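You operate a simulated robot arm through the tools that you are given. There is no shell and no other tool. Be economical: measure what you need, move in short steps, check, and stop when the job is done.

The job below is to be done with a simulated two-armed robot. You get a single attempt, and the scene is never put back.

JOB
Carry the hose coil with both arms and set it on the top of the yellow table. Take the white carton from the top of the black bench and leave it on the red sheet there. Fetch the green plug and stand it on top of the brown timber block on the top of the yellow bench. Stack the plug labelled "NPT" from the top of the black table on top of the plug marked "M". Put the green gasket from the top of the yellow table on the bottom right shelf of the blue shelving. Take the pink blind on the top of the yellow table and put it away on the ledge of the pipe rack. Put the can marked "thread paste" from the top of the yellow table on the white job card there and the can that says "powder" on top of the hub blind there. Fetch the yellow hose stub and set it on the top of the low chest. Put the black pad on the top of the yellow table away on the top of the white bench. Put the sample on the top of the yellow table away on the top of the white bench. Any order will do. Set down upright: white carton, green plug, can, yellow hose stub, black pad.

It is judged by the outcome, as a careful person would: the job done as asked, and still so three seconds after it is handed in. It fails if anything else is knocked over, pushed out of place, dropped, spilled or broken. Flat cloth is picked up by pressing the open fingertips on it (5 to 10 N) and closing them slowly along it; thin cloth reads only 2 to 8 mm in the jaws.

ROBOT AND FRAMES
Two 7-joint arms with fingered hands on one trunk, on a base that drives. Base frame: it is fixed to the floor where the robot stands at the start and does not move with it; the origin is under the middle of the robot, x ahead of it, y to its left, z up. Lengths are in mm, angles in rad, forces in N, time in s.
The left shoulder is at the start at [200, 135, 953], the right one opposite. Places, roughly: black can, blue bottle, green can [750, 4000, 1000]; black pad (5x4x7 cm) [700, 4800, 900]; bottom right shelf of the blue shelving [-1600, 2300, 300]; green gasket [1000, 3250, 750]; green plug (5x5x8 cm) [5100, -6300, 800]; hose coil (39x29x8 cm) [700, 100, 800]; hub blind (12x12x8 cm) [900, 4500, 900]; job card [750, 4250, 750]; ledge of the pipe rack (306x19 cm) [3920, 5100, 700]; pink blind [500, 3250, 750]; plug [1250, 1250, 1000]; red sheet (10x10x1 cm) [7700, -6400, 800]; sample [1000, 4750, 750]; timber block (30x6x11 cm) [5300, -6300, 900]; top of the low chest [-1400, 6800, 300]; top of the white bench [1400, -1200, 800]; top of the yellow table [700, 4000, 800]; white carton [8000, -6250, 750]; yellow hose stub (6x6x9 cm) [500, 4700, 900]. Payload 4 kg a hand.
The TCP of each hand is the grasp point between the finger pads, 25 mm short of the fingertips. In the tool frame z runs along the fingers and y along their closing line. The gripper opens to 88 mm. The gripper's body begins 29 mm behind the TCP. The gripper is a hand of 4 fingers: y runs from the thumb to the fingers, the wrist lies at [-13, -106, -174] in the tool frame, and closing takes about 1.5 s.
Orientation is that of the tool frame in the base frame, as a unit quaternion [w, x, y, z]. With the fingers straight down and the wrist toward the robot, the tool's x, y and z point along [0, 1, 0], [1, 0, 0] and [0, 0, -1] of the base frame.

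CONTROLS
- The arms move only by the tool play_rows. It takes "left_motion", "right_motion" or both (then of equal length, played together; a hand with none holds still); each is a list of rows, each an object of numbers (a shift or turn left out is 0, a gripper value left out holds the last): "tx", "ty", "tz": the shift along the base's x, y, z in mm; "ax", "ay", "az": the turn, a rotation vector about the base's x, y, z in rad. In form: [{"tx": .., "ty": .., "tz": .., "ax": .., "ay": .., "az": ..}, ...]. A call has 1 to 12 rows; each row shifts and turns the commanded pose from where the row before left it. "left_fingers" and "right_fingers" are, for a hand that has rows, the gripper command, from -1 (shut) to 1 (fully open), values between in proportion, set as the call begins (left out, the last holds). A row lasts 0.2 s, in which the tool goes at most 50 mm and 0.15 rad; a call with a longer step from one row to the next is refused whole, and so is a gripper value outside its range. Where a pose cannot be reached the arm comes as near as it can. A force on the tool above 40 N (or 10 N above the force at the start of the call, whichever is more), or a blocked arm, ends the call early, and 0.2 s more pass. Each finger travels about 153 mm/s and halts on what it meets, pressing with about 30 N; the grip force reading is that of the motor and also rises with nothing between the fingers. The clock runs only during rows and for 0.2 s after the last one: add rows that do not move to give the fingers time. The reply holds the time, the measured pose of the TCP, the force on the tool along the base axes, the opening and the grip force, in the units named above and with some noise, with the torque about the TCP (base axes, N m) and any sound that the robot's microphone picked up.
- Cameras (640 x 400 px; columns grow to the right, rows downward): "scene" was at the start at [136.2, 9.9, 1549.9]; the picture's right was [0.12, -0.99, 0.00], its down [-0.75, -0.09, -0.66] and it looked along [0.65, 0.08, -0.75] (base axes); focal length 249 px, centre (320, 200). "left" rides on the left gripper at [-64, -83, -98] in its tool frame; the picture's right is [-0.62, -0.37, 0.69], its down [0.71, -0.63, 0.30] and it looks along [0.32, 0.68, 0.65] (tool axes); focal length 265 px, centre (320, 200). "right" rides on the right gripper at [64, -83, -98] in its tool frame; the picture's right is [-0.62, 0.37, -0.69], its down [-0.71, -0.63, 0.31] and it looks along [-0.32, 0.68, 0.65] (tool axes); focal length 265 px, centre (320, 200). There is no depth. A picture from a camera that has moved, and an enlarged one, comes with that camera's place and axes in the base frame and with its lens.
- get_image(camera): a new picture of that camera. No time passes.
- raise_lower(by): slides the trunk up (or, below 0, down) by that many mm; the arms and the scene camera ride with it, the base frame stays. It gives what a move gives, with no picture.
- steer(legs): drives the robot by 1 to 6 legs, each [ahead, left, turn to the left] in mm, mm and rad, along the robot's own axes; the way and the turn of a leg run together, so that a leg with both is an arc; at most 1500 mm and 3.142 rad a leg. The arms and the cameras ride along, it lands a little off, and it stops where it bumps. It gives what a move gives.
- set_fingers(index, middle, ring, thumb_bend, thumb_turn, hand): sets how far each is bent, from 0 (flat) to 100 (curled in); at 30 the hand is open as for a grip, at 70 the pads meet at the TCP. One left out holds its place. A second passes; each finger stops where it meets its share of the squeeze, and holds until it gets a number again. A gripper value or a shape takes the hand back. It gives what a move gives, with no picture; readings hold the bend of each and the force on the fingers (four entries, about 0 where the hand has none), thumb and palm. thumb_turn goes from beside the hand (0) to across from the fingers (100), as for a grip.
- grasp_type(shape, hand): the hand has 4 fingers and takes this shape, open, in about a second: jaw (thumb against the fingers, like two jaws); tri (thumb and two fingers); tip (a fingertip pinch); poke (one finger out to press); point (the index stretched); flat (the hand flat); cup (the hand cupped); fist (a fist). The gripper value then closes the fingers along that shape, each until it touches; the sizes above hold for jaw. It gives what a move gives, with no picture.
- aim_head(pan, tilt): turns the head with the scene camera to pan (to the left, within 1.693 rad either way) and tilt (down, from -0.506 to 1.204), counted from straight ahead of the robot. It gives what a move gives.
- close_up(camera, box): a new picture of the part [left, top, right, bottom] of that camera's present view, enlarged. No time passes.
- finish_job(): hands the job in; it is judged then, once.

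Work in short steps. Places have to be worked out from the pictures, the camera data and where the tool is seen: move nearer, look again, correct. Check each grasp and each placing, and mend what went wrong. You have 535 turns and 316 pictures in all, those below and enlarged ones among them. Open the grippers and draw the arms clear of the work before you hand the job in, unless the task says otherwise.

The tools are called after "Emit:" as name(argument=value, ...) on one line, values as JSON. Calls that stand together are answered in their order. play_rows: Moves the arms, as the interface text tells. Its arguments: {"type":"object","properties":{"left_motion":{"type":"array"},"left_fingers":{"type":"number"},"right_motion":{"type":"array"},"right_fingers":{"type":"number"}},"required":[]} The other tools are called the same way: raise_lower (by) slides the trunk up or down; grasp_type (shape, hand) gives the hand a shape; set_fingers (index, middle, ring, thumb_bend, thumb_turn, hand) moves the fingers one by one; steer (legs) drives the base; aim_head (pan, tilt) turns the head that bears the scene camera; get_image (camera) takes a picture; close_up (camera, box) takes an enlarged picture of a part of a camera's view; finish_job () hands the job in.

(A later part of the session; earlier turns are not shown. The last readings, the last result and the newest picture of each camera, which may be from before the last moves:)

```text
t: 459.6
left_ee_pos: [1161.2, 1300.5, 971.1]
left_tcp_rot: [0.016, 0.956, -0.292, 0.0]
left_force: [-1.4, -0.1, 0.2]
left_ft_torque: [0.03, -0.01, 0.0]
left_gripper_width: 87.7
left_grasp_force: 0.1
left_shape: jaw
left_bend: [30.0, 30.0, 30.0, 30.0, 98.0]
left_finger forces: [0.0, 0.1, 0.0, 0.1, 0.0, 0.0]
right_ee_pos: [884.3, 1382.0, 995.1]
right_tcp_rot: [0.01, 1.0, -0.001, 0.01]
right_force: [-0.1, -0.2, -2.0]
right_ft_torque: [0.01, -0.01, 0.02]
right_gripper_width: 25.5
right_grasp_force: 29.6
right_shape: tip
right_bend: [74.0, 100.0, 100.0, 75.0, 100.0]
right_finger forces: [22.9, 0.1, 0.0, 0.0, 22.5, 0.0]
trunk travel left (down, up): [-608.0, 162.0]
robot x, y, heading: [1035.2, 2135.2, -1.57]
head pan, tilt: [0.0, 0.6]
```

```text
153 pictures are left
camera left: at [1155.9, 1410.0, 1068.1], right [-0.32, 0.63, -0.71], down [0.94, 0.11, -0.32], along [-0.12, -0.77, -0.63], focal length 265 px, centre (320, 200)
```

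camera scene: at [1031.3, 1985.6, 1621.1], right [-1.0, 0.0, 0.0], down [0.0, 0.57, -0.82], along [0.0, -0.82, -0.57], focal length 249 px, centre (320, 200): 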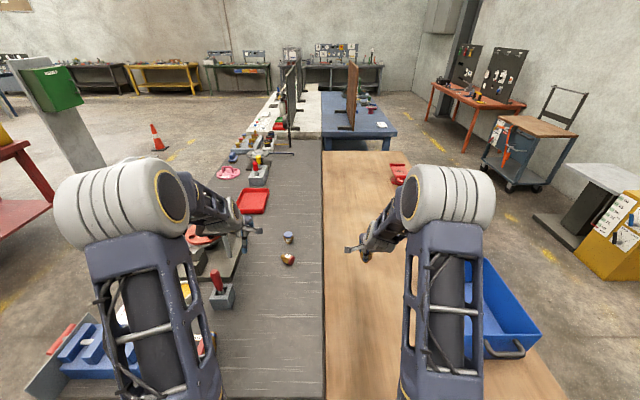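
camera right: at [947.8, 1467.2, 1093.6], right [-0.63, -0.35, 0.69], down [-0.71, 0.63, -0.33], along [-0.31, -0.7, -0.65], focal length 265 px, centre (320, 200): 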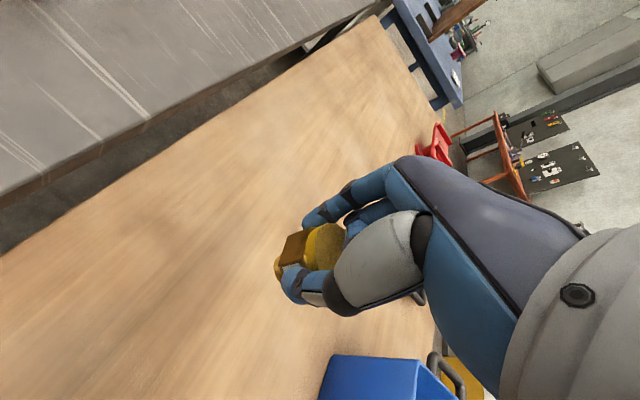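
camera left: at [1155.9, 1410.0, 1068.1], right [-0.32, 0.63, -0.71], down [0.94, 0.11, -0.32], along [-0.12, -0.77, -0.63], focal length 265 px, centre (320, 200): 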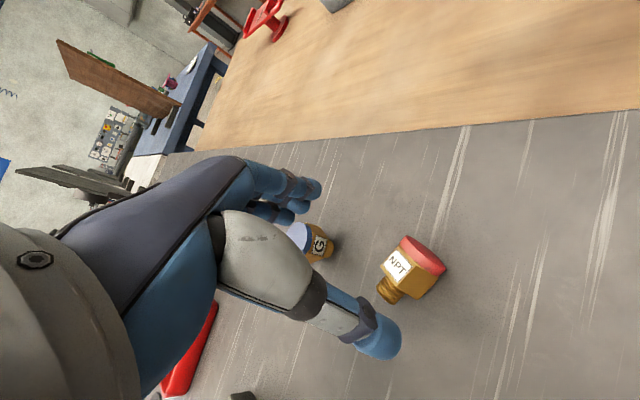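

Aligned. Descend, grip, lift.

Emit:
play_rows(left_motion=[{"tx": -2, "ty": -2, "tz": -30}, {"tz": -30}, {"tz": -20}, {"tz": -13}, {}])

Emit:
play_rows(left_motion=[{}, {}, {}, {}, {}, {}, {}, {}], left_fingers=-1)

Emit:
play_rows(left_motion=[{"tz": 10}, {"tz": 20}, {"tz": 30}, {"tz": 30}, {}])

Emit:
get_image(camera="left")

```text
t: 460.8
left_ee_pos: [1159.3, 1297.9, 878.3]
left_tcp_rot: [0.016, 0.956, -0.292, -0.001]
left_force: [-1.0, -0.1, -0.4]
left_ft_torque: [0.0, 0.0, 0.0]
left_gripper_width: 87.6
left_grasp_force: 0.1
left_shape: jaw
left_bend: [30.0, 30.0, 30.0, 30.0, 98.0]
left_finger forces: [0.0, 0.0, 0.0, 0.0, 0.1, 0.0]
right_ee_pos: [885.6, 1383.3, 995.9]
right_tcp_rot: [0.009, 1.0, -0.001, 0.009]
right_force: [0.4, 0.6, -2.4]
right_ft_torque: [0.01, -0.03, 0.0]
right_gripper_width: 25.4
right_grasp_force: 29.9
right_shape: tip
right_bend: [74.0, 100.0, 100.0, 75.0, 100.0]
right_finger forces: [22.9, 0.0, 0.1, 0.0, 22.5, 0.0]
trunk travel left (down, up): [-608.0, 162.0]
robot x, y, heading: [1031.7, 2129.3, -1.569]
head pan, tilt: [0.0, 0.6]
```

```text
t: 462.6
left_ee_pos: [1160.8, 1297.8, 880.3]
left_tcp_rot: [0.015, 0.956, -0.292, -0.001]
left_force: [0.0, 0.5, -1.8]
left_ft_torque: [0.03, -0.01, 0.01]
left_gripper_width: 29.5
left_grasp_force: 29.4
left_shape: jaw
left_bend: [74.0, 55.0, 60.0, 75.0, 100.0]
left_finger forces: [15.1, 7.7, 0.0, 0.0, 23.6, 0.1]
right_ee_pos: [884.5, 1382.8, 995.7]
right_tcp_rot: [0.009, 1.0, -0.001, 0.01]
right_force: [-0.6, 0.0, -1.4]
right_ft_torque: [-0.02, -0.04, -0.02]
right_gripper_width: 25.5
right_grasp_force: 29.4
right_shape: tip
right_bend: [74.0, 100.0, 100.0, 75.0, 100.0]
right_finger forces: [22.9, 0.1, 0.0, 0.0, 22.5, 0.0]
trunk travel left (down, up): [-608.0, 162.0]
robot x, y, heading: [1035.3, 2132.6, -1.572]
head pan, tilt: [0.0, 0.6]
```

```text
t: 463.8
left_ee_pos: [1158.2, 1297.2, 971.6]
left_tcp_rot: [0.015, 0.957, -0.291, -0.001]
left_force: [0.0, -0.2, -2.6]
left_ft_torque: [-0.01, -0.02, -0.02]
left_gripper_width: 29.6
left_grasp_force: 30.1
left_shape: jaw
left_bend: [74.0, 55.0, 60.0, 75.0, 100.0]
left_finger forces: [15.1, 7.7, 0.2, 0.1, 23.6, 0.0]
right_ee_pos: [885.6, 1382.9, 995.2]
right_tcp_rot: [0.009, 1.0, -0.001, 0.009]
right_force: [-0.4, 0.2, -2.0]
right_ft_torque: [0.01, -0.04, 0.01]
right_gripper_width: 25.6
right_grasp_force: 29.7
right_shape: tip
right_bend: [74.0, 100.0, 100.0, 75.0, 100.0]
right_finger forces: [22.9, 0.0, 0.0, 0.0, 22.4, 0.0]
trunk travel left (down, up): [-608.0, 162.0]
robot x, y, heading: [1032.2, 2135.0, -1.57]
head pan, tilt: [0.0, 0.6]
```

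```text
152 pictures are left
camera left: at [1152.2, 1406.2, 1067.6], right [-0.32, 0.63, -0.71], down [0.94, 0.11, -0.32], along [-0.12, -0.77, -0.63], focal length 265 px, centre (320, 200)
```

left: 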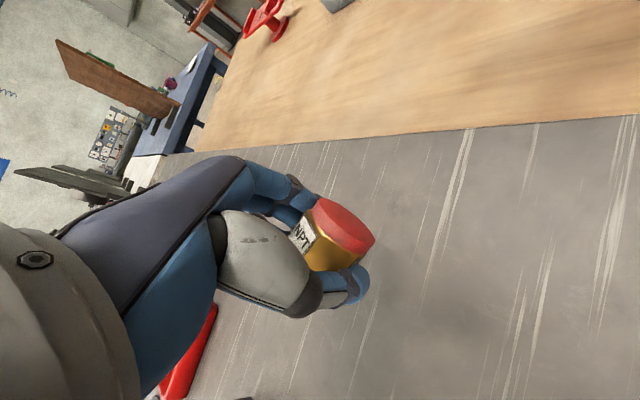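

Spin +0.6 and carry NPT to the west edge at [1042,1450], set it down.

Emit:
play_rows(left_motion=[{"tx": -23, "ty": 30, "az": 0.12}, {"tx": -23, "ty": 30, "az": 0.12}, {"tx": -23, "ty": 31, "az": 0.12}, {"tx": -23, "ty": 31, "az": 0.12}, {"tx": -24, "ty": 31, "az": 0.12}, {"tz": -40}, {"tz": -35}, {"tz": -12}, {"tz": -4}, {}])

Emit:
get_image(camera="left")

```text
t: 466.0
left_ee_pos: [1044.9, 1450.9, 877.8]
left_tcp_rot: [0.015, 1.0, 0.005, 0.003]
left_force: [0.2, -0.4, -2.0]
left_ft_torque: [-0.01, 0.01, -0.01]
left_gripper_width: 29.4
left_grasp_force: 29.7
left_shape: jaw
left_bend: [74.0, 55.0, 60.0, 75.0, 100.0]
left_finger forces: [14.9, 7.7, 0.1, 0.0, 23.5, 0.0]
right_ee_pos: [884.5, 1382.3, 996.0]
right_tcp_rot: [0.009, 1.0, -0.001, 0.009]
right_force: [0.1, 0.1, -2.0]
right_ft_torque: [-0.02, -0.02, -0.02]
right_gripper_width: 25.5
right_grasp_force: 30.0
right_shape: tip
right_bend: [74.0, 100.0, 100.0, 75.0, 100.0]
right_finger forces: [23.0, 0.0, 0.1, 0.1, 22.5, 0.1]
trunk travel left (down, up): [-608.0, 162.0]
robot x, y, heading: [1031.3, 2132.7, -1.572]
head pan, tilt: [0.0, 0.6]
```

```text
151 pictures are left
camera left: at [978.5, 1536.7, 974.9], right [-0.62, 0.34, -0.71], down [0.71, 0.63, -0.32], along [0.34, -0.7, -0.63], focal length 265 px, centre (320, 200)
```

left: 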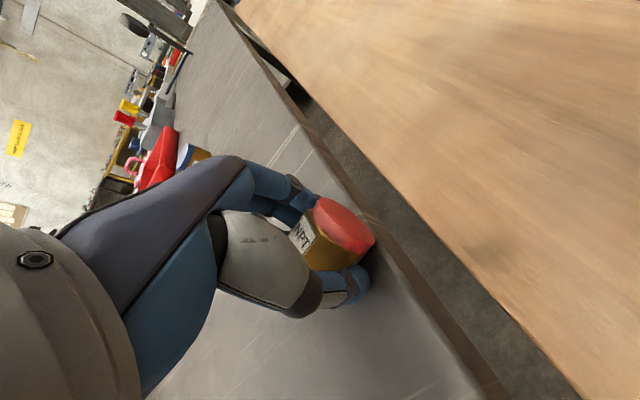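

Set down (a couple mm more), release and move the left hand away to +x.

Emit:
play_rows(left_motion=[{"tz": -2}, {}])

Emit:
play_rows(left_motion=[{}, {}, {}, {}, {"tz": 15}, {"tz": 30}, {"tz": 40}, {"tz": 40}, {"tz": 40}, {}], left_fingers=1)

Emit:
play_rows(left_motion=[{"tx": 45}, {"tx": 45}, {"tx": 45}, {"tx": 45}, {"tx": 45}, {}])

Emit:
close_up(camera="scene", box=[255, 205, 415, 325])

```text
t: 466.6
left_ee_pos: [1045.2, 1451.1, 876.1]
left_tcp_rot: [0.015, 1.0, 0.005, 0.004]
left_force: [0.5, -1.0, -0.3]
left_ft_torque: [0.02, 0.01, 0.02]
left_gripper_width: 29.4
left_grasp_force: 30.0
left_shape: jaw
left_bend: [74.0, 55.0, 60.0, 75.0, 100.0]
left_finger forces: [14.5, 7.2, 0.1, 0.0, 23.3, 0.1]
right_ee_pos: [885.6, 1382.1, 995.4]
right_tcp_rot: [0.01, 1.0, 0.0, 0.01]
right_force: [-0.1, 1.3, -1.6]
right_ft_torque: [0.02, 0.0, 0.01]
right_gripper_width: 25.5
right_grasp_force: 29.3
right_shape: tip
right_bend: [74.0, 100.0, 100.0, 75.0, 100.0]
right_finger forces: [23.0, 0.0, 0.1, 0.0, 22.6, 0.0]
trunk travel left (down, up): [-608.0, 162.0]
robot x, y, heading: [1032.8, 2131.8, -1.572]
head pan, tilt: [0.0, 0.6]
```

```text
t: 468.8
left_ee_pos: [1044.2, 1451.3, 1043.0]
left_tcp_rot: [0.015, 1.0, 0.004, 0.004]
left_force: [0.4, 0.3, 0.2]
left_ft_torque: [-0.01, -0.03, -0.02]
left_gripper_width: 87.7
left_grasp_force: 0.1
left_shape: jaw
left_bend: [30.0, 30.0, 30.0, 30.0, 98.0]
left_finger forces: [0.0, 0.0, 0.1, 0.0, 0.0, 0.0]
right_ee_pos: [886.2, 1383.0, 996.4]
right_tcp_rot: [0.009, 1.0, -0.001, 0.01]
right_force: [0.4, 0.5, -1.8]
right_ft_torque: [-0.04, -0.04, 0.0]
right_gripper_width: 25.6
right_grasp_force: 30.3
right_shape: tip
right_bend: [74.0, 100.0, 100.0, 75.0, 100.0]
right_finger forces: [23.0, 0.0, 0.1, 0.0, 22.4, 0.1]
trunk travel left (down, up): [-608.0, 162.0]
robot x, y, heading: [1033.8, 2135.2, -1.571]
head pan, tilt: [0.0, 0.6]
```

```text
t: 470.2
left_ee_pos: [1267.6, 1450.6, 1042.7]
left_tcp_rot: [0.015, 1.0, 0.004, 0.004]
left_force: [0.1, 0.9, -0.2]
left_ft_torque: [0.0, 0.01, -0.01]
left_gripper_width: 87.7
left_grasp_force: 0.0
left_shape: jaw
left_bend: [30.0, 30.0, 30.0, 30.0, 98.0]
left_finger forces: [0.0, 0.0, 0.0, 0.1, 0.2, 0.1]
right_ee_pos: [884.3, 1383.7, 995.1]
right_tcp_rot: [0.009, 1.0, -0.001, 0.009]
right_force: [0.3, -0.5, -2.2]
right_ft_torque: [0.02, -0.07, -0.02]
right_gripper_width: 25.1
right_grasp_force: 29.6
right_shape: tip
right_bend: [74.0, 100.0, 100.0, 75.0, 100.0]
right_finger forces: [23.2, 0.1, 0.0, 0.0, 22.4, 0.0]
trunk travel left (down, up): [-608.0, 162.0]
robot x, y, heading: [1030.5, 2129.5, -1.571]
head pan, tilt: [0.0, 0.6]
```

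```text
3.33 times, centred on (335, 265) of scene
camera zoom: at [1031.3, 1985.6, 1621.1], right [-1.0, 0.0, 0.0], down [0.0, 0.57, -0.82], along [0.0, -0.82, -0.57], focal length 829 px, centre (270, -17)
```

zoom: 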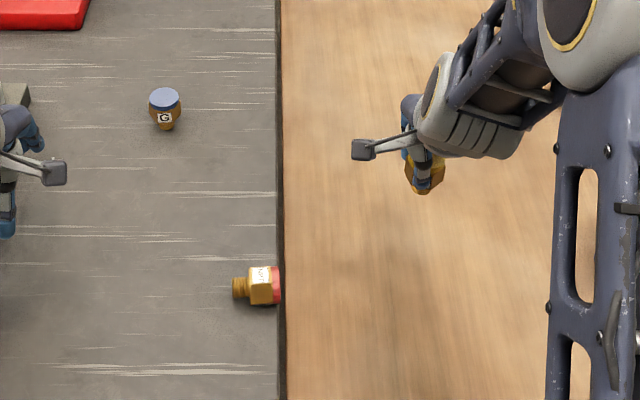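

NPT lies ready at the edge. Now bring M to its original spot [1128,1333] and lower.

Emit:
play_rows(right_motion=[{"tx": 40, "ty": -8}, {"tx": 40, "ty": -8}, {"tx": 41, "ty": -8}, {"tx": 41, "ty": -8}, {"tx": 41, "ty": -9}, {"tx": 40, "ty": -9}, {"tz": -40}, {"tz": -35}, {}])

Emit:
get_image(camera="right")

Emit:
close_up(camera="scene", box=[235, 205, 355, 295])

```text
t: 472.2
left_ee_pos: [1268.0, 1449.6, 1042.5]
left_tcp_rot: [0.016, 1.0, 0.004, 0.004]
left_force: [-0.3, 0.8, -0.6]
left_ft_torque: [-0.04, -0.02, -0.03]
left_gripper_width: 87.6
left_grasp_force: 0.0
left_shape: jaw
left_bend: [30.0, 30.0, 30.0, 30.0, 98.0]
left_finger forces: [0.0, 0.0, 0.1, 0.0, 0.1, 0.0]
right_ee_pos: [1124.9, 1333.2, 919.1]
right_tcp_rot: [0.01, 1.0, -0.001, 0.01]
right_force: [0.3, 0.0, -1.6]
right_ft_torque: [-0.01, -0.04, 0.02]
right_gripper_width: 24.8
right_grasp_force: 29.7
right_shape: tip
right_bend: [74.0, 100.0, 100.0, 75.0, 100.0]
right_finger forces: [22.9, 0.0, 0.0, 0.0, 22.2, 0.1]
trunk travel left (down, up): [-608.0, 162.0]
robot x, y, heading: [1037.1, 2134.3, -1.567]
head pan, tilt: [0.0, 0.6]
```

```text
149 pictures are left
camera right: at [1188.4, 1416.9, 1016.5], right [-0.63, -0.35, 0.69], down [-0.71, 0.63, -0.33], along [-0.31, -0.7, -0.65], focal length 265 px, centre (320, 200)
```

right: 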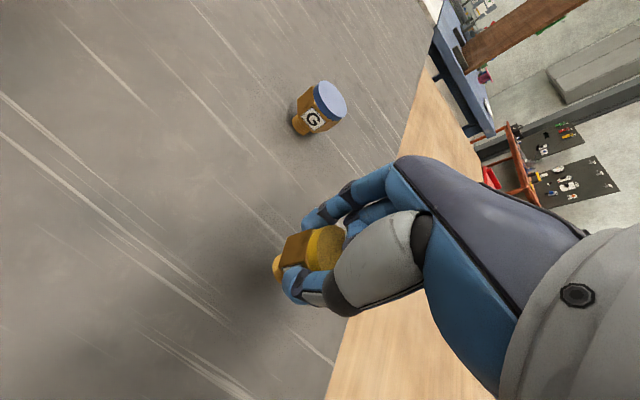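

```text
4.44 times, centred on (295, 250) of scene
camera zoom: at [1031.5, 1985.6, 1621.1], right [-1.0, 0.0, 0.0], down [0.0, 0.57, -0.83], along [0.0, -0.83, -0.57], focal length 1106 px, centre (431, -22)
```

zoom: 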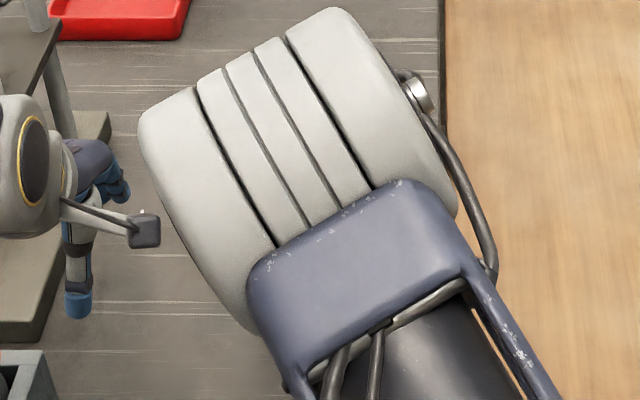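

M looks vertical. Lower to contact.

Emit:
play_rows(right_motion=[{"tz": -8}, {"tz": -5}, {"tz": -3}, {"tz": -2}, {"tz": -2}, {}])

Emit:
get_image(camera="right")

```text
t: 473.6
left_ee_pos: [1268.6, 1449.4, 1043.4]
left_tcp_rot: [0.016, 1.0, 0.004, 0.004]
left_force: [0.1, 0.3, -0.4]
left_ft_torque: [-0.01, -0.02, 0.01]
left_gripper_width: 87.7
left_grasp_force: 0.0
left_shape: jaw
left_bend: [30.0, 30.0, 30.0, 30.0, 98.0]
left_finger forces: [0.0, 0.0, 0.0, 0.0, 0.1, 0.1]
right_ee_pos: [1128.5, 1332.2, 901.7]
right_tcp_rot: [0.01, 1.0, 0.0, 0.01]
right_force: [0.7, 0.2, 6.3]
right_ft_torque: [-0.01, -0.01, -0.04]
right_gripper_width: 25.1
right_grasp_force: 30.0
right_shape: tip
right_bend: [74.0, 100.0, 100.0, 75.0, 100.0]
right_finger forces: [23.9, 0.0, 0.0, 0.0, 24.4, 0.0]
trunk travel left (down, up): [-608.0, 162.0]
robot x, y, heading: [1030.9, 2133.5, -1.57]
head pan, tilt: [0.0, 0.6]
```

```text
147 pictures are left
camera right: at [1191.0, 1416.8, 998.9], right [-0.63, -0.35, 0.69], down [-0.71, 0.62, -0.33], along [-0.31, -0.7, -0.65], focal length 265 px, centre (320, 200)
```

right: 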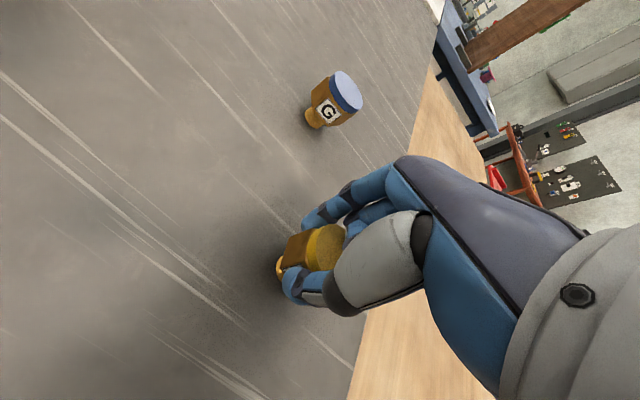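

Contact. Release gradually and look.

Emit:
play_rows(right_motion=[{}, {}, {}], right_fingers=0.1)

Emit:
get_image(camera="right")

```text
t: 474.4
left_ee_pos: [1268.0, 1450.2, 1042.1]
left_tcp_rot: [0.015, 1.0, 0.004, 0.003]
left_force: [-1.3, 0.7, 0.6]
left_ft_torque: [0.01, -0.01, -0.01]
left_gripper_width: 87.8
left_grasp_force: 0.0
left_shape: jaw
left_bend: [30.0, 30.0, 30.0, 30.0, 98.0]
left_finger forces: [0.0, 0.0, 0.1, 0.0, 0.0, 0.0]
right_ee_pos: [1128.9, 1332.7, 899.3]
right_tcp_rot: [0.01, 1.0, -0.001, 0.01]
right_force: [-0.6, -0.1, -0.6]
right_ft_torque: [-0.02, 0.0, -0.01]
right_gripper_width: 47.7
right_grasp_force: 0.2
right_shape: tip
right_bend: [32.0, 98.0, 99.0, 67.0, 100.0]
right_finger forces: [0.0, 0.0, 0.0, 0.0, 0.0, 0.0]
trunk travel left (down, up): [-608.0, 162.0]
robot x, y, heading: [1031.2, 2135.8, -1.573]
head pan, tilt: [0.0, 0.6]
```

```text
146 pictures are left
camera right: at [1190.7, 1417.0, 998.0], right [-0.63, -0.35, 0.69], down [-0.71, 0.63, -0.33], along [-0.31, -0.69, -0.65], focal length 265 px, centre (320, 200)
```

right: 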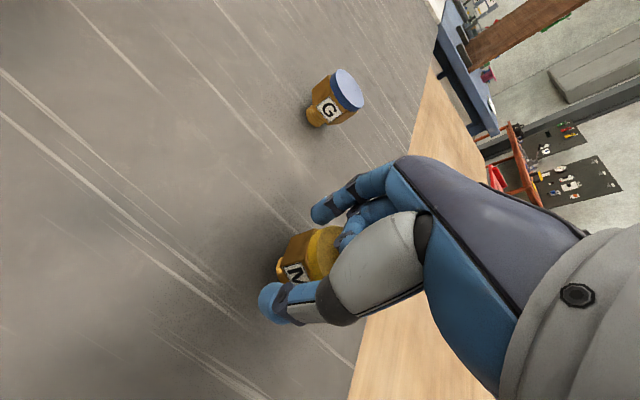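

M stands free. Open fully and rise straight up.

Emit:
play_rows(right_motion=[{}, {}, {}, {"tz": 10}, {"tz": 25}, {"tz": 40}, {"tz": 40}, {"tz": 40}], right_fingers=1)

Emit:
get_image(camera="right")

```text
t: 476.2
left_ee_pos: [1268.7, 1448.5, 1041.8]
left_tcp_rot: [0.015, 1.0, 0.004, 0.003]
left_force: [-0.1, -0.4, -0.4]
left_ft_torque: [0.0, 0.01, 0.01]
left_gripper_width: 88.0
left_grasp_force: 0.1
left_shape: jaw
left_bend: [30.0, 30.0, 30.0, 30.0, 98.0]
left_finger forces: [0.0, 0.0, 0.0, 0.0, 0.1, 0.1]
right_ee_pos: [1127.5, 1333.2, 1058.5]
right_tcp_rot: [0.01, 1.0, -0.001, 0.01]
right_force: [-0.5, -0.1, 0.2]
right_ft_torque: [-0.01, 0.01, 0.02]
right_gripper_width: 87.9
right_grasp_force: 0.0
right_shape: tip
right_bend: [30.0, 98.0, 99.0, 30.0, 98.0]
right_finger forces: [0.1, 0.0, 0.0, 0.0, 0.0, 0.0]
trunk travel left (down, up): [-608.0, 162.0]
robot x, y, heading: [1031.9, 2129.4, -1.572]
head pan, tilt: [0.0, 0.6]
```

```text
145 pictures are left
camera right: at [1190.4, 1417.9, 1155.3], right [-0.63, -0.35, 0.69], down [-0.71, 0.63, -0.33], along [-0.31, -0.7, -0.65], focal length 265 px, centre (320, 200)
```

right: 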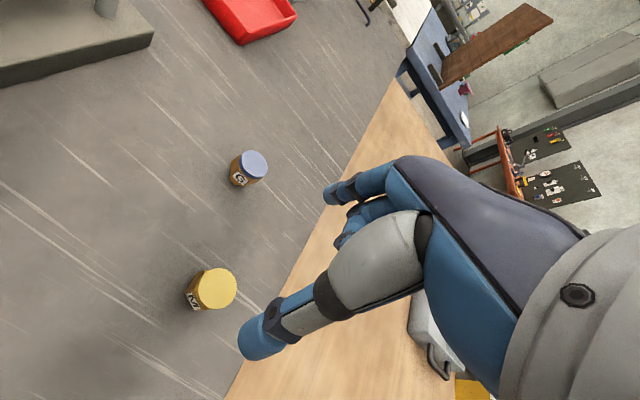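

M stands upright at ≈[1119,1331]. Now fetch NPT the same way: move the right hand west, rotate to +x.

Emit:
play_rows(right_motion=[{"tx": -40, "ty": 20}, {"tx": -40, "ty": 20}, {"tx": -40, "ty": 20}, {"tx": -40, "ty": 20}, {"tx": -40, "ty": 20}, {"tx": -30, "ty": 18}, {}])

Emit:
play_rows(right_motion=[{"ay": -0.1428}, {"ay": -0.1428}, {"ay": -0.1428}, {"ay": -0.1428}, {"ay": -0.1428}, {"ay": -0.1428}, {"ay": -0.1428}, {"ay": -0.1428}, {"ay": -0.1428}, {"ay": -0.1428}, {"ay": -0.1428}, {}])

Emit:
play_rows(right_motion=[{"tx": 20, "tz": -40}, {"tx": 20, "tz": -40}, {"tx": 10, "tz": -40}, {"tz": -40}, {"tz": -24}, {}])

Emit:
close_up(camera="scene", box=[255, 225, 395, 330])

```text
t: 477.8
left_ee_pos: [1267.7, 1450.5, 1042.0]
left_tcp_rot: [0.015, 1.0, 0.005, 0.003]
left_force: [-0.2, -0.3, -0.3]
left_ft_torque: [0.02, 0.0, 0.0]
left_gripper_width: 87.8
left_grasp_force: 0.0
left_shape: jaw
left_bend: [30.0, 30.0, 30.0, 30.0, 98.0]
left_finger forces: [0.0, 0.0, 0.0, 0.0, 0.1, 0.0]
right_ee_pos: [896.9, 1452.9, 1054.5]
right_tcp_rot: [0.01, 1.0, -0.001, 0.01]
right_force: [-0.3, 0.1, -0.7]
right_ft_torque: [0.0, -0.02, -0.01]
right_gripper_width: 88.0
right_grasp_force: 0.0
right_shape: tip
right_bend: [30.0, 98.0, 99.0, 30.0, 98.0]
right_finger forces: [0.0, 0.0, 0.0, 0.0, 0.0, 0.0]
trunk travel left (down, up): [-608.0, 162.0]
robot x, y, heading: [1030.6, 2136.4, -1.569]
head pan, tilt: [0.0, 0.6]
```

```text
t: 480.4
left_ee_pos: [1267.1, 1449.5, 1043.9]
left_tcp_rot: [0.015, 1.0, 0.004, 0.005]
left_force: [0.7, 0.3, -0.8]
left_ft_torque: [-0.04, 0.04, 0.02]
left_gripper_width: 87.5
left_grasp_force: 0.0
left_shape: jaw
left_bend: [30.0, 30.0, 30.0, 30.0, 98.0]
left_finger forces: [0.0, 0.0, 0.0, 0.0, 0.0, 0.1]
right_ee_pos: [898.0, 1451.5, 1055.8]
right_tcp_rot: [0.007, 0.7, -0.007, 0.714]
right_force: [-0.6, 0.4, 0.4]
right_ft_torque: [-0.02, -0.04, 0.0]
right_gripper_width: 88.0
right_grasp_force: 0.0
right_shape: tip
right_bend: [30.0, 98.0, 99.0, 30.0, 98.0]
right_finger forces: [0.0, 0.0, 0.0, 0.0, 0.0, 0.0]
trunk travel left (down, up): [-608.0, 162.0]
robot x, y, heading: [1030.9, 2132.4, -1.569]
head pan, tilt: [0.0, 0.6]
```

```text
t: 481.8
left_ee_pos: [1267.8, 1450.1, 1043.8]
left_tcp_rot: [0.014, 1.0, 0.005, 0.004]
left_force: [-0.6, -0.3, -0.6]
left_ft_torque: [0.02, 0.04, 0.01]
left_gripper_width: 87.6
left_grasp_force: 0.1
left_shape: jaw
left_bend: [30.0, 30.0, 30.0, 30.0, 98.0]
left_finger forces: [0.0, 0.1, 0.0, 0.0, 0.0, 0.1]
right_ee_pos: [948.1, 1452.5, 873.6]
right_tcp_rot: [0.006, 0.701, -0.007, 0.714]
right_force: [0.7, -0.3, 1.2]
right_ft_torque: [0.02, 0.0, 0.0]
right_gripper_width: 87.8
right_grasp_force: 0.0
right_shape: tip
right_bend: [30.0, 98.0, 99.0, 30.0, 98.0]
right_finger forces: [0.1, 0.1, 0.0, 0.1, 0.0, 0.1]
trunk travel left (down, up): [-608.0, 162.0]
robot x, y, heading: [1033.8, 2133.1, -1.564]
head pan, tilt: [0.0, 0.6]
```

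```text
3.81 times, centred on (325, 278) of scene
camera zoom: at [1031.4, 1985.7, 1621.1], right [-1.0, 0.0, 0.0], down [0.0, 0.56, -0.83], along [0.0, -0.83, -0.56], focal length 948 px, centre (301, -95)
```

zoom: 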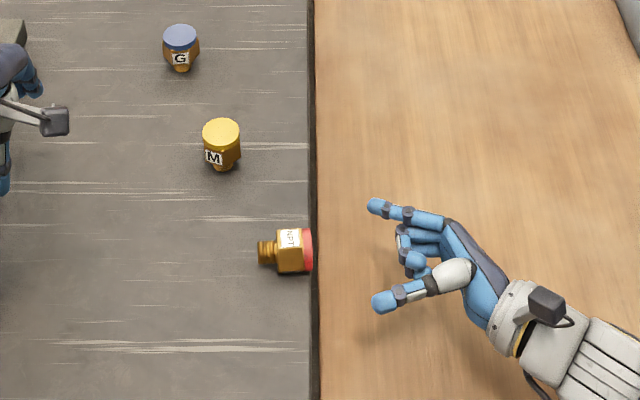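

Aligned in y. Advance 70 mm and pinch.

Emit:
play_rows(right_motion=[{"tz": 1.5, "ty": -2, "tx": 15}, {"tx": 20}, {"tx": 20}, {"tx": 10}, {"tx": 5}, {}])

Emit:
close_up(camera="scene", box=[255, 225, 395, 330])

Emit:
play_rows(right_motion=[{}, {}, {}, {}, {}, {}, {}, {}], right_fingers=-1)

Emit:
close_up(camera="scene", box=[255, 225, 395, 330])

```text
t: 483.2
left_ee_pos: [1269.4, 1449.5, 1042.5]
left_tcp_rot: [0.015, 1.0, 0.004, 0.003]
left_force: [-0.1, -0.9, -0.1]
left_ft_torque: [0.02, -0.01, 0.0]
left_gripper_width: 88.0
left_grasp_force: 0.1
left_shape: jaw
left_bend: [30.0, 30.0, 30.0, 30.0, 98.0]
left_finger forces: [0.1, 0.0, 0.0, 0.0, 0.0, 0.0]
right_ee_pos: [1017.6, 1450.2, 873.5]
right_tcp_rot: [0.007, 0.7, -0.007, 0.714]
right_force: [0.4, 0.6, 0.1]
right_ft_torque: [0.03, 0.02, 0.02]
right_gripper_width: 88.1
right_grasp_force: 0.1
right_shape: tip
right_bend: [30.0, 98.0, 99.0, 30.0, 98.0]
right_finger forces: [0.0, 0.0, 0.1, 0.0, 0.0, 0.0]
trunk travel left (down, up): [-608.0, 162.0]
robot x, y, heading: [1030.5, 2133.2, -1.574]
head pan, tilt: [0.0, 0.6]
```

```text
3.81 times, centred on (325, 278) of scene
camera zoom: at [1031.4, 1985.6, 1621.1], right [-1.0, 0.0, 0.0], down [0.0, 0.56, -0.83], along [0.0, -0.83, -0.56], focal length 948 px, centre (301, -95)
```

zoom: 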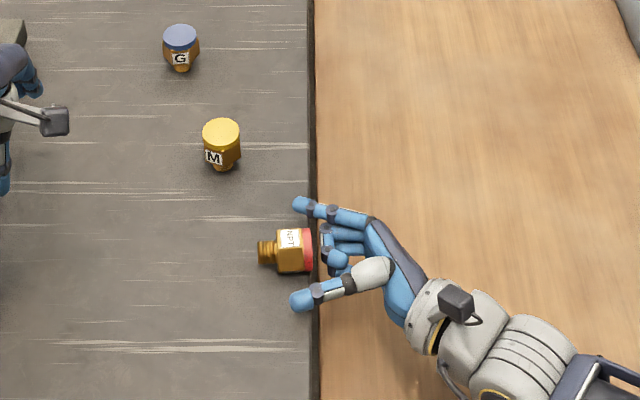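

```text
t: 485.0
left_ee_pos: [1268.8, 1448.9, 1042.9]
left_tcp_rot: [0.015, 1.0, 0.005, 0.004]
left_force: [-0.6, 0.5, 0.2]
left_ft_torque: [0.01, -0.01, -0.01]
left_gripper_width: 87.8
left_grasp_force: 0.1
left_shape: jaw
left_bend: [30.0, 30.0, 30.0, 30.0, 98.0]
left_finger forces: [0.0, 0.1, 0.0, 0.0, 0.0, 0.0]
right_ee_pos: [1018.2, 1450.7, 874.5]
right_tcp_rot: [0.005, 0.7, -0.008, 0.714]
right_force: [1.9, 1.4, 6.8]
right_ft_torque: [-0.11, -0.14, 0.04]
right_gripper_width: 28.1
right_grasp_force: 30.5
right_shape: tip
right_bend: [74.0, 100.0, 100.0, 74.0, 100.0]
right_finger forces: [25.6, 0.0, 0.0, 0.0, 24.9, 0.0]
trunk travel left (down, up): [-608.0, 162.0]
robot x, y, heading: [1034.2, 2131.6, -1.568]
head pan, tilt: [0.0, 0.6]
```

```text
3.81 times, centred on (325, 278) of scene
camera zoom: at [1031.5, 1985.9, 1621.2], right [-1.0, 0.0, 0.0], down [0.0, 0.56, -0.83], along [0.0, -0.83, -0.56], focal length 948 px, centre (301, -95)
```

zoom: 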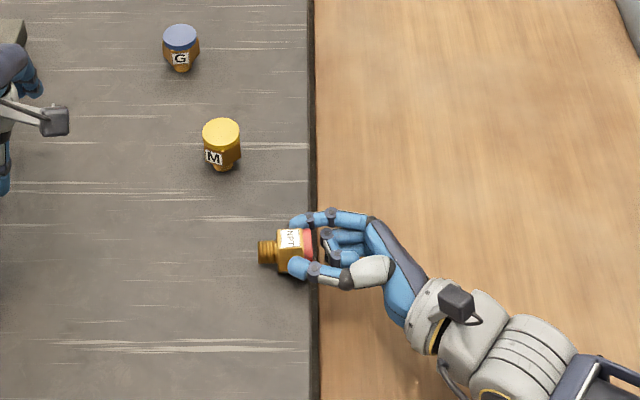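

Pinched. Lift, back off and rotate to vertical.

Emit:
play_rows(right_motion=[{"tz": 10}, {"tz": 30}, {"tz": 40}, {"tz": 40, "tx": -20}, {"tz": 30, "tx": -30}, {"tx": -40}, {"tx": -30}, {}])

Emit:
play_rows(right_motion=[{"ay": 0.1428}, {"ay": 0.1428}, {"ay": 0.1428}, {"ay": 0.1428}, {"ay": 0.1428}, {"ay": 0.1428}, {"ay": 0.1428}, {"ay": 0.1428}, {"ay": 0.1428}, {"ay": 0.1428}, {"ay": 0.1428}, {}])

Emit:
get_image(camera="right")

```text
t: 486.8
left_ee_pos: [1268.3, 1450.1, 1042.5]
left_tcp_rot: [0.015, 1.0, 0.004, 0.004]
left_force: [0.7, -0.9, -0.7]
left_ft_torque: [-0.03, -0.01, -0.01]
left_gripper_width: 87.8
left_grasp_force: 0.1
left_shape: jaw
left_bend: [30.0, 30.0, 30.0, 30.0, 98.0]
left_finger forces: [0.0, 0.1, 0.1, 0.0, 0.1, 0.0]
right_ee_pos: [898.0, 1450.2, 1024.8]
right_tcp_rot: [0.006, 0.7, -0.008, 0.714]
right_force: [0.5, 0.2, -1.9]
right_ft_torque: [0.01, 0.04, -0.02]
right_gripper_width: 26.9
right_grasp_force: 30.2
right_shape: tip
right_bend: [74.0, 100.0, 100.0, 74.0, 100.0]
right_finger forces: [21.9, 0.1, 0.0, 0.0, 22.7, 0.0]
trunk travel left (down, up): [-608.0, 162.0]
robot x, y, heading: [1034.1, 2133.3, -1.574]
head pan, tilt: [0.0, 0.6]
```

```text
t: 489.4
left_ee_pos: [1267.4, 1449.1, 1042.3]
left_tcp_rot: [0.015, 1.0, 0.005, 0.005]
left_force: [-0.1, -0.7, -0.7]
left_ft_torque: [0.01, 0.03, -0.02]
left_gripper_width: 87.8
left_grasp_force: 0.1
left_shape: jaw
left_bend: [30.0, 30.0, 30.0, 30.0, 98.0]
left_finger forces: [0.0, 0.1, 0.0, 0.0, 0.1, 0.0]
right_ee_pos: [897.5, 1448.7, 1022.7]
right_tcp_rot: [0.01, 1.0, -0.002, 0.01]
right_force: [-0.4, 1.3, -2.9]
right_ft_torque: [0.02, -0.06, 0.03]
right_gripper_width: 27.1
right_grasp_force: 30.3
right_shape: tip
right_bend: [74.0, 100.0, 100.0, 74.0, 100.0]
right_finger forces: [22.8, 0.0, 0.0, 0.0, 22.3, 0.0]
trunk travel left (down, up): [-608.0, 162.0]
robot x, y, heading: [1031.5, 2133.5, -1.573]
head pan, tilt: [0.0, 0.6]
```

```text
141 pictures are left
camera right: at [961.2, 1533.2, 1121.0], right [-0.63, -0.35, 0.69], down [-0.71, 0.63, -0.33], along [-0.31, -0.7, -0.65], focal length 265 px, centre (320, 200)
```

right: 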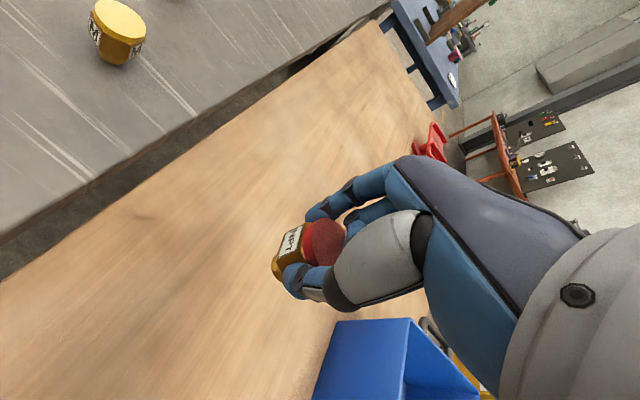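

NPT upright in hand. Using the same hand geometry as M's release, target TCP [1126.7,1332.2]. Move above at z 1030.

Emit:
play_rows(right_motion=[{"tz": 20, "tx": 38, "ty": -19}, {"tx": 38, "ty": -19}, {"tx": 38, "ty": -19}, {"tx": 38, "ty": -20}, {"tx": 39, "ty": -20}, {"tx": 38, "ty": -19.5}, {"tz": -30}, {}])

Emit:
get_image(camera="right")

Emit:
get_image(camera="left")

```text
t: 491.2
left_ee_pos: [1269.5, 1450.6, 1043.6]
left_tcp_rot: [0.015, 1.0, 0.004, 0.005]
left_force: [0.7, 0.1, -0.2]
left_ft_torque: [0.0, 0.02, 0.02]
left_gripper_width: 87.8
left_grasp_force: 0.1
left_shape: jaw
left_bend: [30.0, 30.0, 30.0, 30.0, 98.0]
left_finger forces: [0.0, 0.0, 0.0, 0.0, 0.0, 0.0]
right_ee_pos: [1127.9, 1333.7, 1012.9]
right_tcp_rot: [0.01, 1.0, -0.002, 0.009]
right_force: [0.3, 0.2, -2.1]
right_ft_torque: [0.02, -0.06, 0.0]
right_gripper_width: 26.4
right_grasp_force: 30.3
right_shape: tip
right_bend: [74.0, 100.0, 100.0, 74.0, 100.0]
right_finger forces: [23.0, 0.0, 0.0, 0.0, 22.2, 0.1]
trunk travel left (down, up): [-608.0, 162.0]
robot x, y, heading: [1032.1, 2128.9, -1.569]
head pan, tilt: [0.0, 0.6]
```

```text
140 pictures are left
camera right: at [1192.0, 1417.0, 1110.1], right [-0.63, -0.35, 0.69], down [-0.71, 0.63, -0.33], along [-0.31, -0.7, -0.65], focal length 265 px, centre (320, 200)
```

right: 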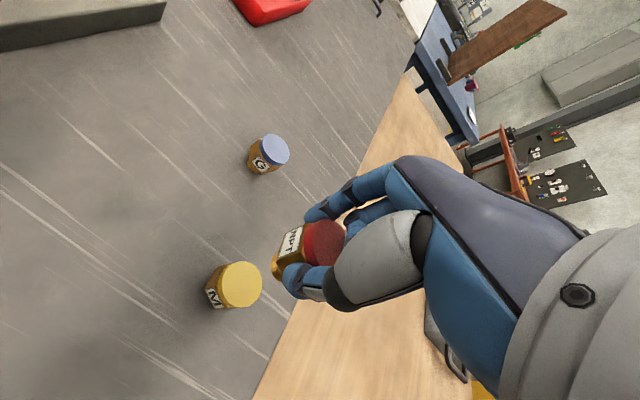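

```text
139 pictures are left
camera left: at [1202.4, 1535.9, 1139.3], right [-0.62, 0.34, -0.71], down [0.71, 0.63, -0.32], along [0.34, -0.7, -0.63], focal length 265 px, centre (320, 200)
```

left: 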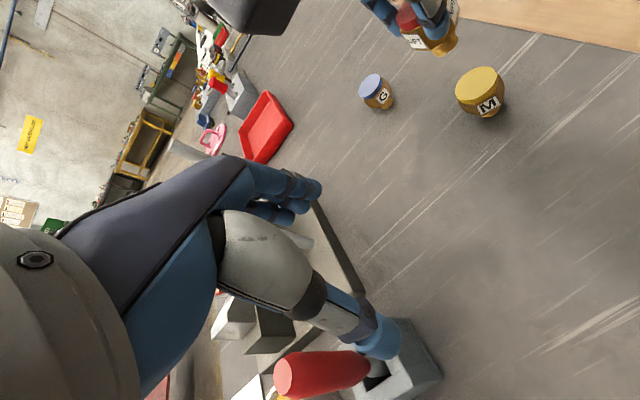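

Two cameras see both plugs; zoom for precise relative alignment.

Emit:
close_up(camera="left", box=[390, 10, 540, 130])

Emit:
close_up(camera="right", box=[190, 210, 360, 330])

```text
3.33 times, centred on (465, 70) of left
camera zoom: at [1202.4, 1535.9, 1139.3], right [-0.62, 0.34, -0.71], down [0.71, 0.63, -0.32], along [0.34, -0.7, -0.63], focal length 885 px, centre (-163, 633)
```

zoom: 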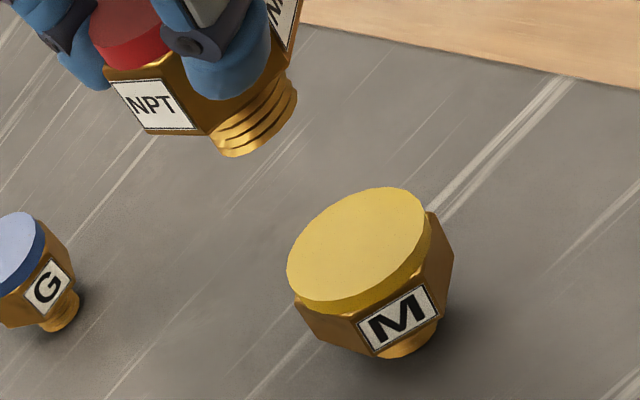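

```text
3.33 times, centred on (275, 270) of right
camera zoom: at [1192.0, 1417.0, 1110.1], right [-0.63, -0.35, 0.69], down [-0.71, 0.63, -0.33], along [-0.31, -0.7, -0.65], focal length 885 px, centre (470, -33)
```

zoom: 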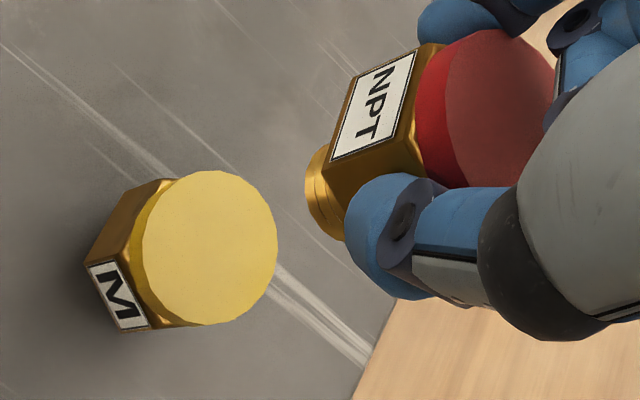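

NPT's foot is ≈+6 mm in x off M's centre. Shift (−5.5,−2) and descend near contact.

Emit:
play_rows(right_motion=[{"tx": -5.5, "ty": -2}, {"tz": -25}, {"tz": -20}, {"tz": -8}, {}])

Emit:
close_up(camera="left", box=[390, 10, 540, 130])

Emit:
close_up(camera="right", box=[190, 210, 360, 330])

```text
t: 492.4
left_ee_pos: [1268.1, 1450.4, 1043.5]
left_tcp_rot: [0.015, 1.0, 0.004, 0.004]
left_force: [-0.1, -0.6, 0.0]
left_ft_torque: [0.01, -0.03, 0.0]
left_gripper_width: 87.6
left_grasp_force: 0.1
left_shape: jaw
left_bend: [30.0, 30.0, 30.0, 30.0, 98.0]
left_finger forces: [0.0, 0.1, 0.1, 0.1, 0.1, 0.0]
right_ee_pos: [1122.8, 1330.0, 961.1]
right_tcp_rot: [0.01, 1.0, -0.001, 0.01]
right_force: [0.5, 0.2, -2.9]
right_ft_torque: [-0.01, 0.01, -0.05]
right_gripper_width: 26.4
right_grasp_force: 30.0
right_shape: tip
right_bend: [74.0, 100.0, 100.0, 74.0, 100.0]
right_finger forces: [23.0, 0.0, 0.0, 0.1, 22.2, 0.0]
trunk travel left (down, up): [-608.0, 162.0]
robot x, y, heading: [1029.6, 2135.4, -1.566]
head pan, tilt: [0.0, 0.6]
```

```text
3.33 times, centred on (465, 70) of left
camera zoom: at [1202.3, 1535.8, 1139.3], right [-0.62, 0.34, -0.71], down [0.71, 0.63, -0.32], along [0.34, -0.7, -0.63], focal length 885 px, centre (-163, 633)
```

zoom: 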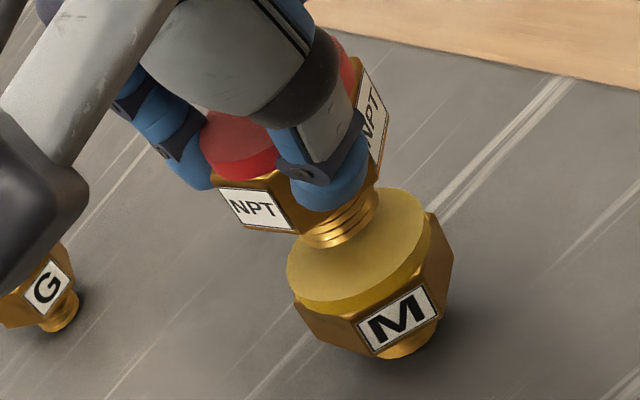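

```text
3.33 times, centred on (275, 270) of right
camera zoom: at [1185.1, 1414.9, 1058.8], right [-0.63, -0.35, 0.69], down [-0.71, 0.63, -0.33], along [-0.31, -0.7, -0.65], focal length 885 px, centre (470, -33)
```

zoom: 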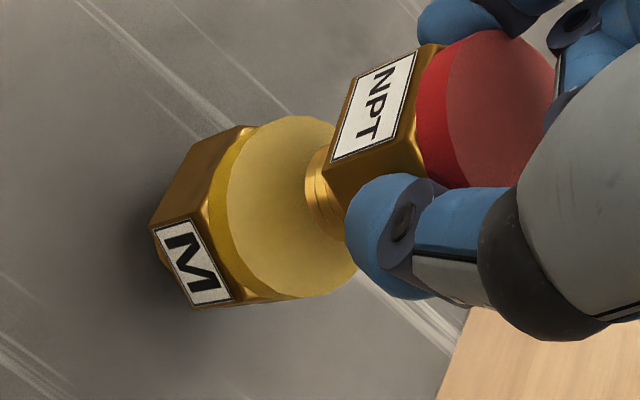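

Almost centred in both views. Shift (+2,+1) and lower to contact.

Emit:
play_rows(right_motion=[{"tx": 2, "ty": 1}, {"tz": -4}, {"tz": -2}, {"tz": -1.5}, {"tz": -1.5}, {}])

```text
t: 493.8
left_ee_pos: [1267.2, 1449.2, 1042.9]
left_tcp_rot: [0.014, 1.0, 0.005, 0.004]
left_force: [-0.1, 0.4, 0.3]
left_ft_torque: [-0.04, 0.0, 0.0]
left_gripper_width: 87.4
left_grasp_force: 0.0
left_shape: jaw
left_bend: [30.0, 30.0, 30.0, 30.0, 98.0]
left_finger forces: [0.0, 0.0, 0.0, 0.1, 0.1, 0.0]
right_ee_pos: [1124.1, 1332.3, 953.3]
right_tcp_rot: [0.011, 1.0, 0.0, 0.01]
right_force: [1.8, 0.2, 9.3]
right_ft_torque: [-0.1, 0.0, 0.0]
right_gripper_width: 26.7
right_grasp_force: 31.0
right_shape: tip
right_bend: [74.0, 100.0, 100.0, 75.0, 100.0]
right_finger forces: [24.8, 0.0, 0.1, 0.0, 24.5, 0.0]
trunk travel left (down, up): [-608.0, 162.0]
robot x, y, heading: [1034.0, 2133.8, -1.575]
head pan, tilt: [0.0, 0.6]
```

Contact. Ease slightly and release like before.

Emit:
play_rows(right_motion=[{"tz": 0.6}, {}])

Emit:
play_rows(right_motion=[{}, {}, {}], right_fingers=0.1)

Emit:
close_up(camera="left", box=[390, 10, 540, 130])

```text
t: 494.4
left_ee_pos: [1269.5, 1449.2, 1043.8]
left_tcp_rot: [0.015, 1.0, 0.004, 0.003]
left_force: [0.4, -0.3, 1.2]
left_ft_torque: [0.0, 0.0, 0.0]
left_gripper_width: 87.6
left_grasp_force: 0.1
left_shape: jaw
left_bend: [30.0, 30.0, 30.0, 30.0, 98.0]
left_finger forces: [0.0, 0.0, 0.0, 0.0, 0.1, 0.0]
right_ee_pos: [1123.0, 1331.0, 954.0]
right_tcp_rot: [0.011, 1.0, -0.001, 0.009]
right_force: [1.2, 0.1, 10.6]
right_ft_torque: [-0.13, 0.0, 0.04]
right_gripper_width: 26.3
right_grasp_force: 29.9
right_shape: tip
right_bend: [74.0, 100.0, 100.0, 75.0, 100.0]
right_finger forces: [25.0, 0.0, 0.0, 0.0, 24.6, 0.1]
trunk travel left (down, up): [-608.0, 162.0]
robot x, y, heading: [1035.0, 2134.8, -1.574]
head pan, tilt: [0.0, 0.6]
```

```text
t: 495.2
left_ee_pos: [1267.6, 1449.3, 1043.1]
left_tcp_rot: [0.016, 1.0, 0.004, 0.003]
left_force: [0.3, 0.0, 0.6]
left_ft_torque: [0.01, 0.0, 0.02]
left_gripper_width: 87.8
left_grasp_force: 0.1
left_shape: jaw
left_bend: [30.0, 30.0, 30.0, 30.0, 98.0]
left_finger forces: [0.1, 0.0, 0.0, 0.1, 0.0, 0.1]
right_ee_pos: [1123.2, 1330.9, 951.9]
right_tcp_rot: [0.01, 1.0, -0.001, 0.009]
right_force: [-0.1, 0.4, -0.8]
right_ft_torque: [0.01, 0.01, -0.03]
right_gripper_width: 47.8
right_grasp_force: 0.1
right_shape: tip
right_bend: [32.0, 98.0, 99.0, 67.0, 100.0]
right_finger forces: [0.0, 0.0, 0.0, 0.0, 0.0, 0.1]
trunk travel left (down, up): [-608.0, 162.0]
robot x, y, heading: [1031.1, 2132.0, -1.577]
head pan, tilt: [0.0, 0.6]
```

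```text
3.33 times, centred on (465, 70) of left
camera zoom: at [1202.3, 1535.9, 1139.2], right [-0.62, 0.34, -0.71], down [0.71, 0.63, -0.32], along [0.34, -0.7, -0.63], focal length 885 px, centre (-163, 633)
```

zoom: 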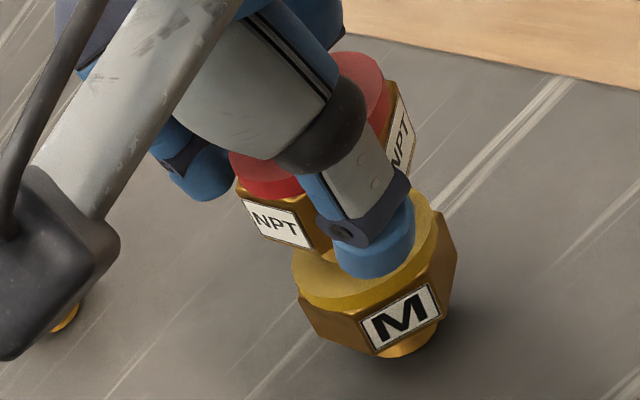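

Standing. Open fully and check before rising.

Emit:
play_rows(right_motion=[{}, {}, {}], right_fingers=1)

Emit:
play_rows(right_motion=[{"tz": 8}, {"tz": 20}, {"tz": 35}, {"tz": 40}, {"tz": 40}, {}])

Emit:
close_up(camera="left", box=[370, 0, 570, 140])

```text
t: 496.0
left_ee_pos: [1268.7, 1449.9, 1043.9]
left_tcp_rot: [0.015, 1.0, 0.005, 0.005]
left_force: [-0.1, -0.4, 0.1]
left_ft_torque: [-0.01, -0.01, -0.03]
left_gripper_width: 87.6
left_grasp_force: 0.1
left_shape: jaw
left_bend: [30.0, 30.0, 30.0, 30.0, 98.0]
left_finger forces: [0.0, 0.0, 0.1, 0.0, 0.0, 0.0]
right_ee_pos: [1123.0, 1333.1, 952.0]
right_tcp_rot: [0.01, 1.0, 0.0, 0.009]
right_force: [-0.7, 0.0, -0.1]
right_ft_torque: [-0.01, 0.0, -0.04]
right_gripper_width: 88.0
right_grasp_force: 0.2
right_shape: tip
right_bend: [30.0, 98.0, 99.0, 30.0, 98.0]
right_finger forces: [0.0, 0.0, 0.0, 0.0, 0.0, 0.0]
trunk travel left (down, up): [-608.0, 162.0]
robot x, y, heading: [1029.8, 2134.6, -1.569]
head pan, tilt: [0.0, 0.6]
```

```text
t: 497.4
left_ee_pos: [1268.1, 1448.5, 1042.3]
left_tcp_rot: [0.014, 1.0, 0.005, 0.004]
left_force: [0.5, -0.3, 0.2]
left_ft_torque: [0.0, -0.02, 0.03]
left_gripper_width: 87.8
left_grasp_force: 0.0
left_shape: jaw
left_bend: [30.0, 30.0, 30.0, 30.0, 98.0]
left_finger forces: [0.0, 0.0, 0.0, 0.0, 0.1, 0.0]
right_ee_pos: [1123.8, 1332.9, 1093.5]
right_tcp_rot: [0.01, 1.0, 0.0, 0.01]
right_force: [0.0, 0.4, -0.4]
right_ft_torque: [0.02, 0.01, -0.02]
right_gripper_width: 88.0
right_grasp_force: 0.0
right_shape: tip
right_bend: [30.0, 98.0, 99.0, 30.0, 98.0]
right_finger forces: [0.0, 0.0, 0.0, 0.0, 0.0, 0.1]
trunk travel left (down, up): [-608.0, 162.0]
robot x, y, heading: [1031.1, 2131.9, -1.566]
head pan, tilt: [0.0, 0.6]
```

```text
2.86 times, centred on (470, 70) of left
camera zoom: at [1202.3, 1535.8, 1139.3], right [-0.62, 0.34, -0.71], down [0.71, 0.63, -0.32], along [0.34, -0.7, -0.63], focal length 758 px, centre (-109, 571)
```

zoom: 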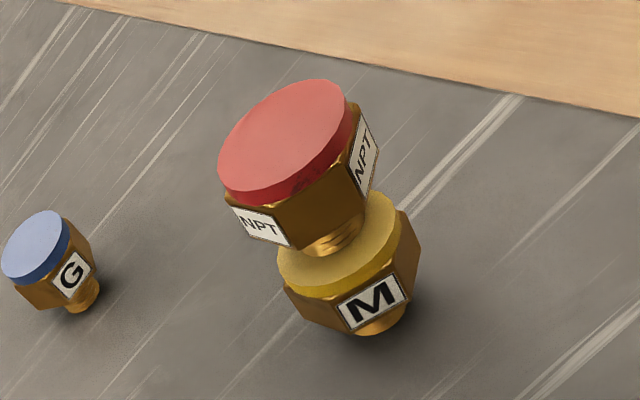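

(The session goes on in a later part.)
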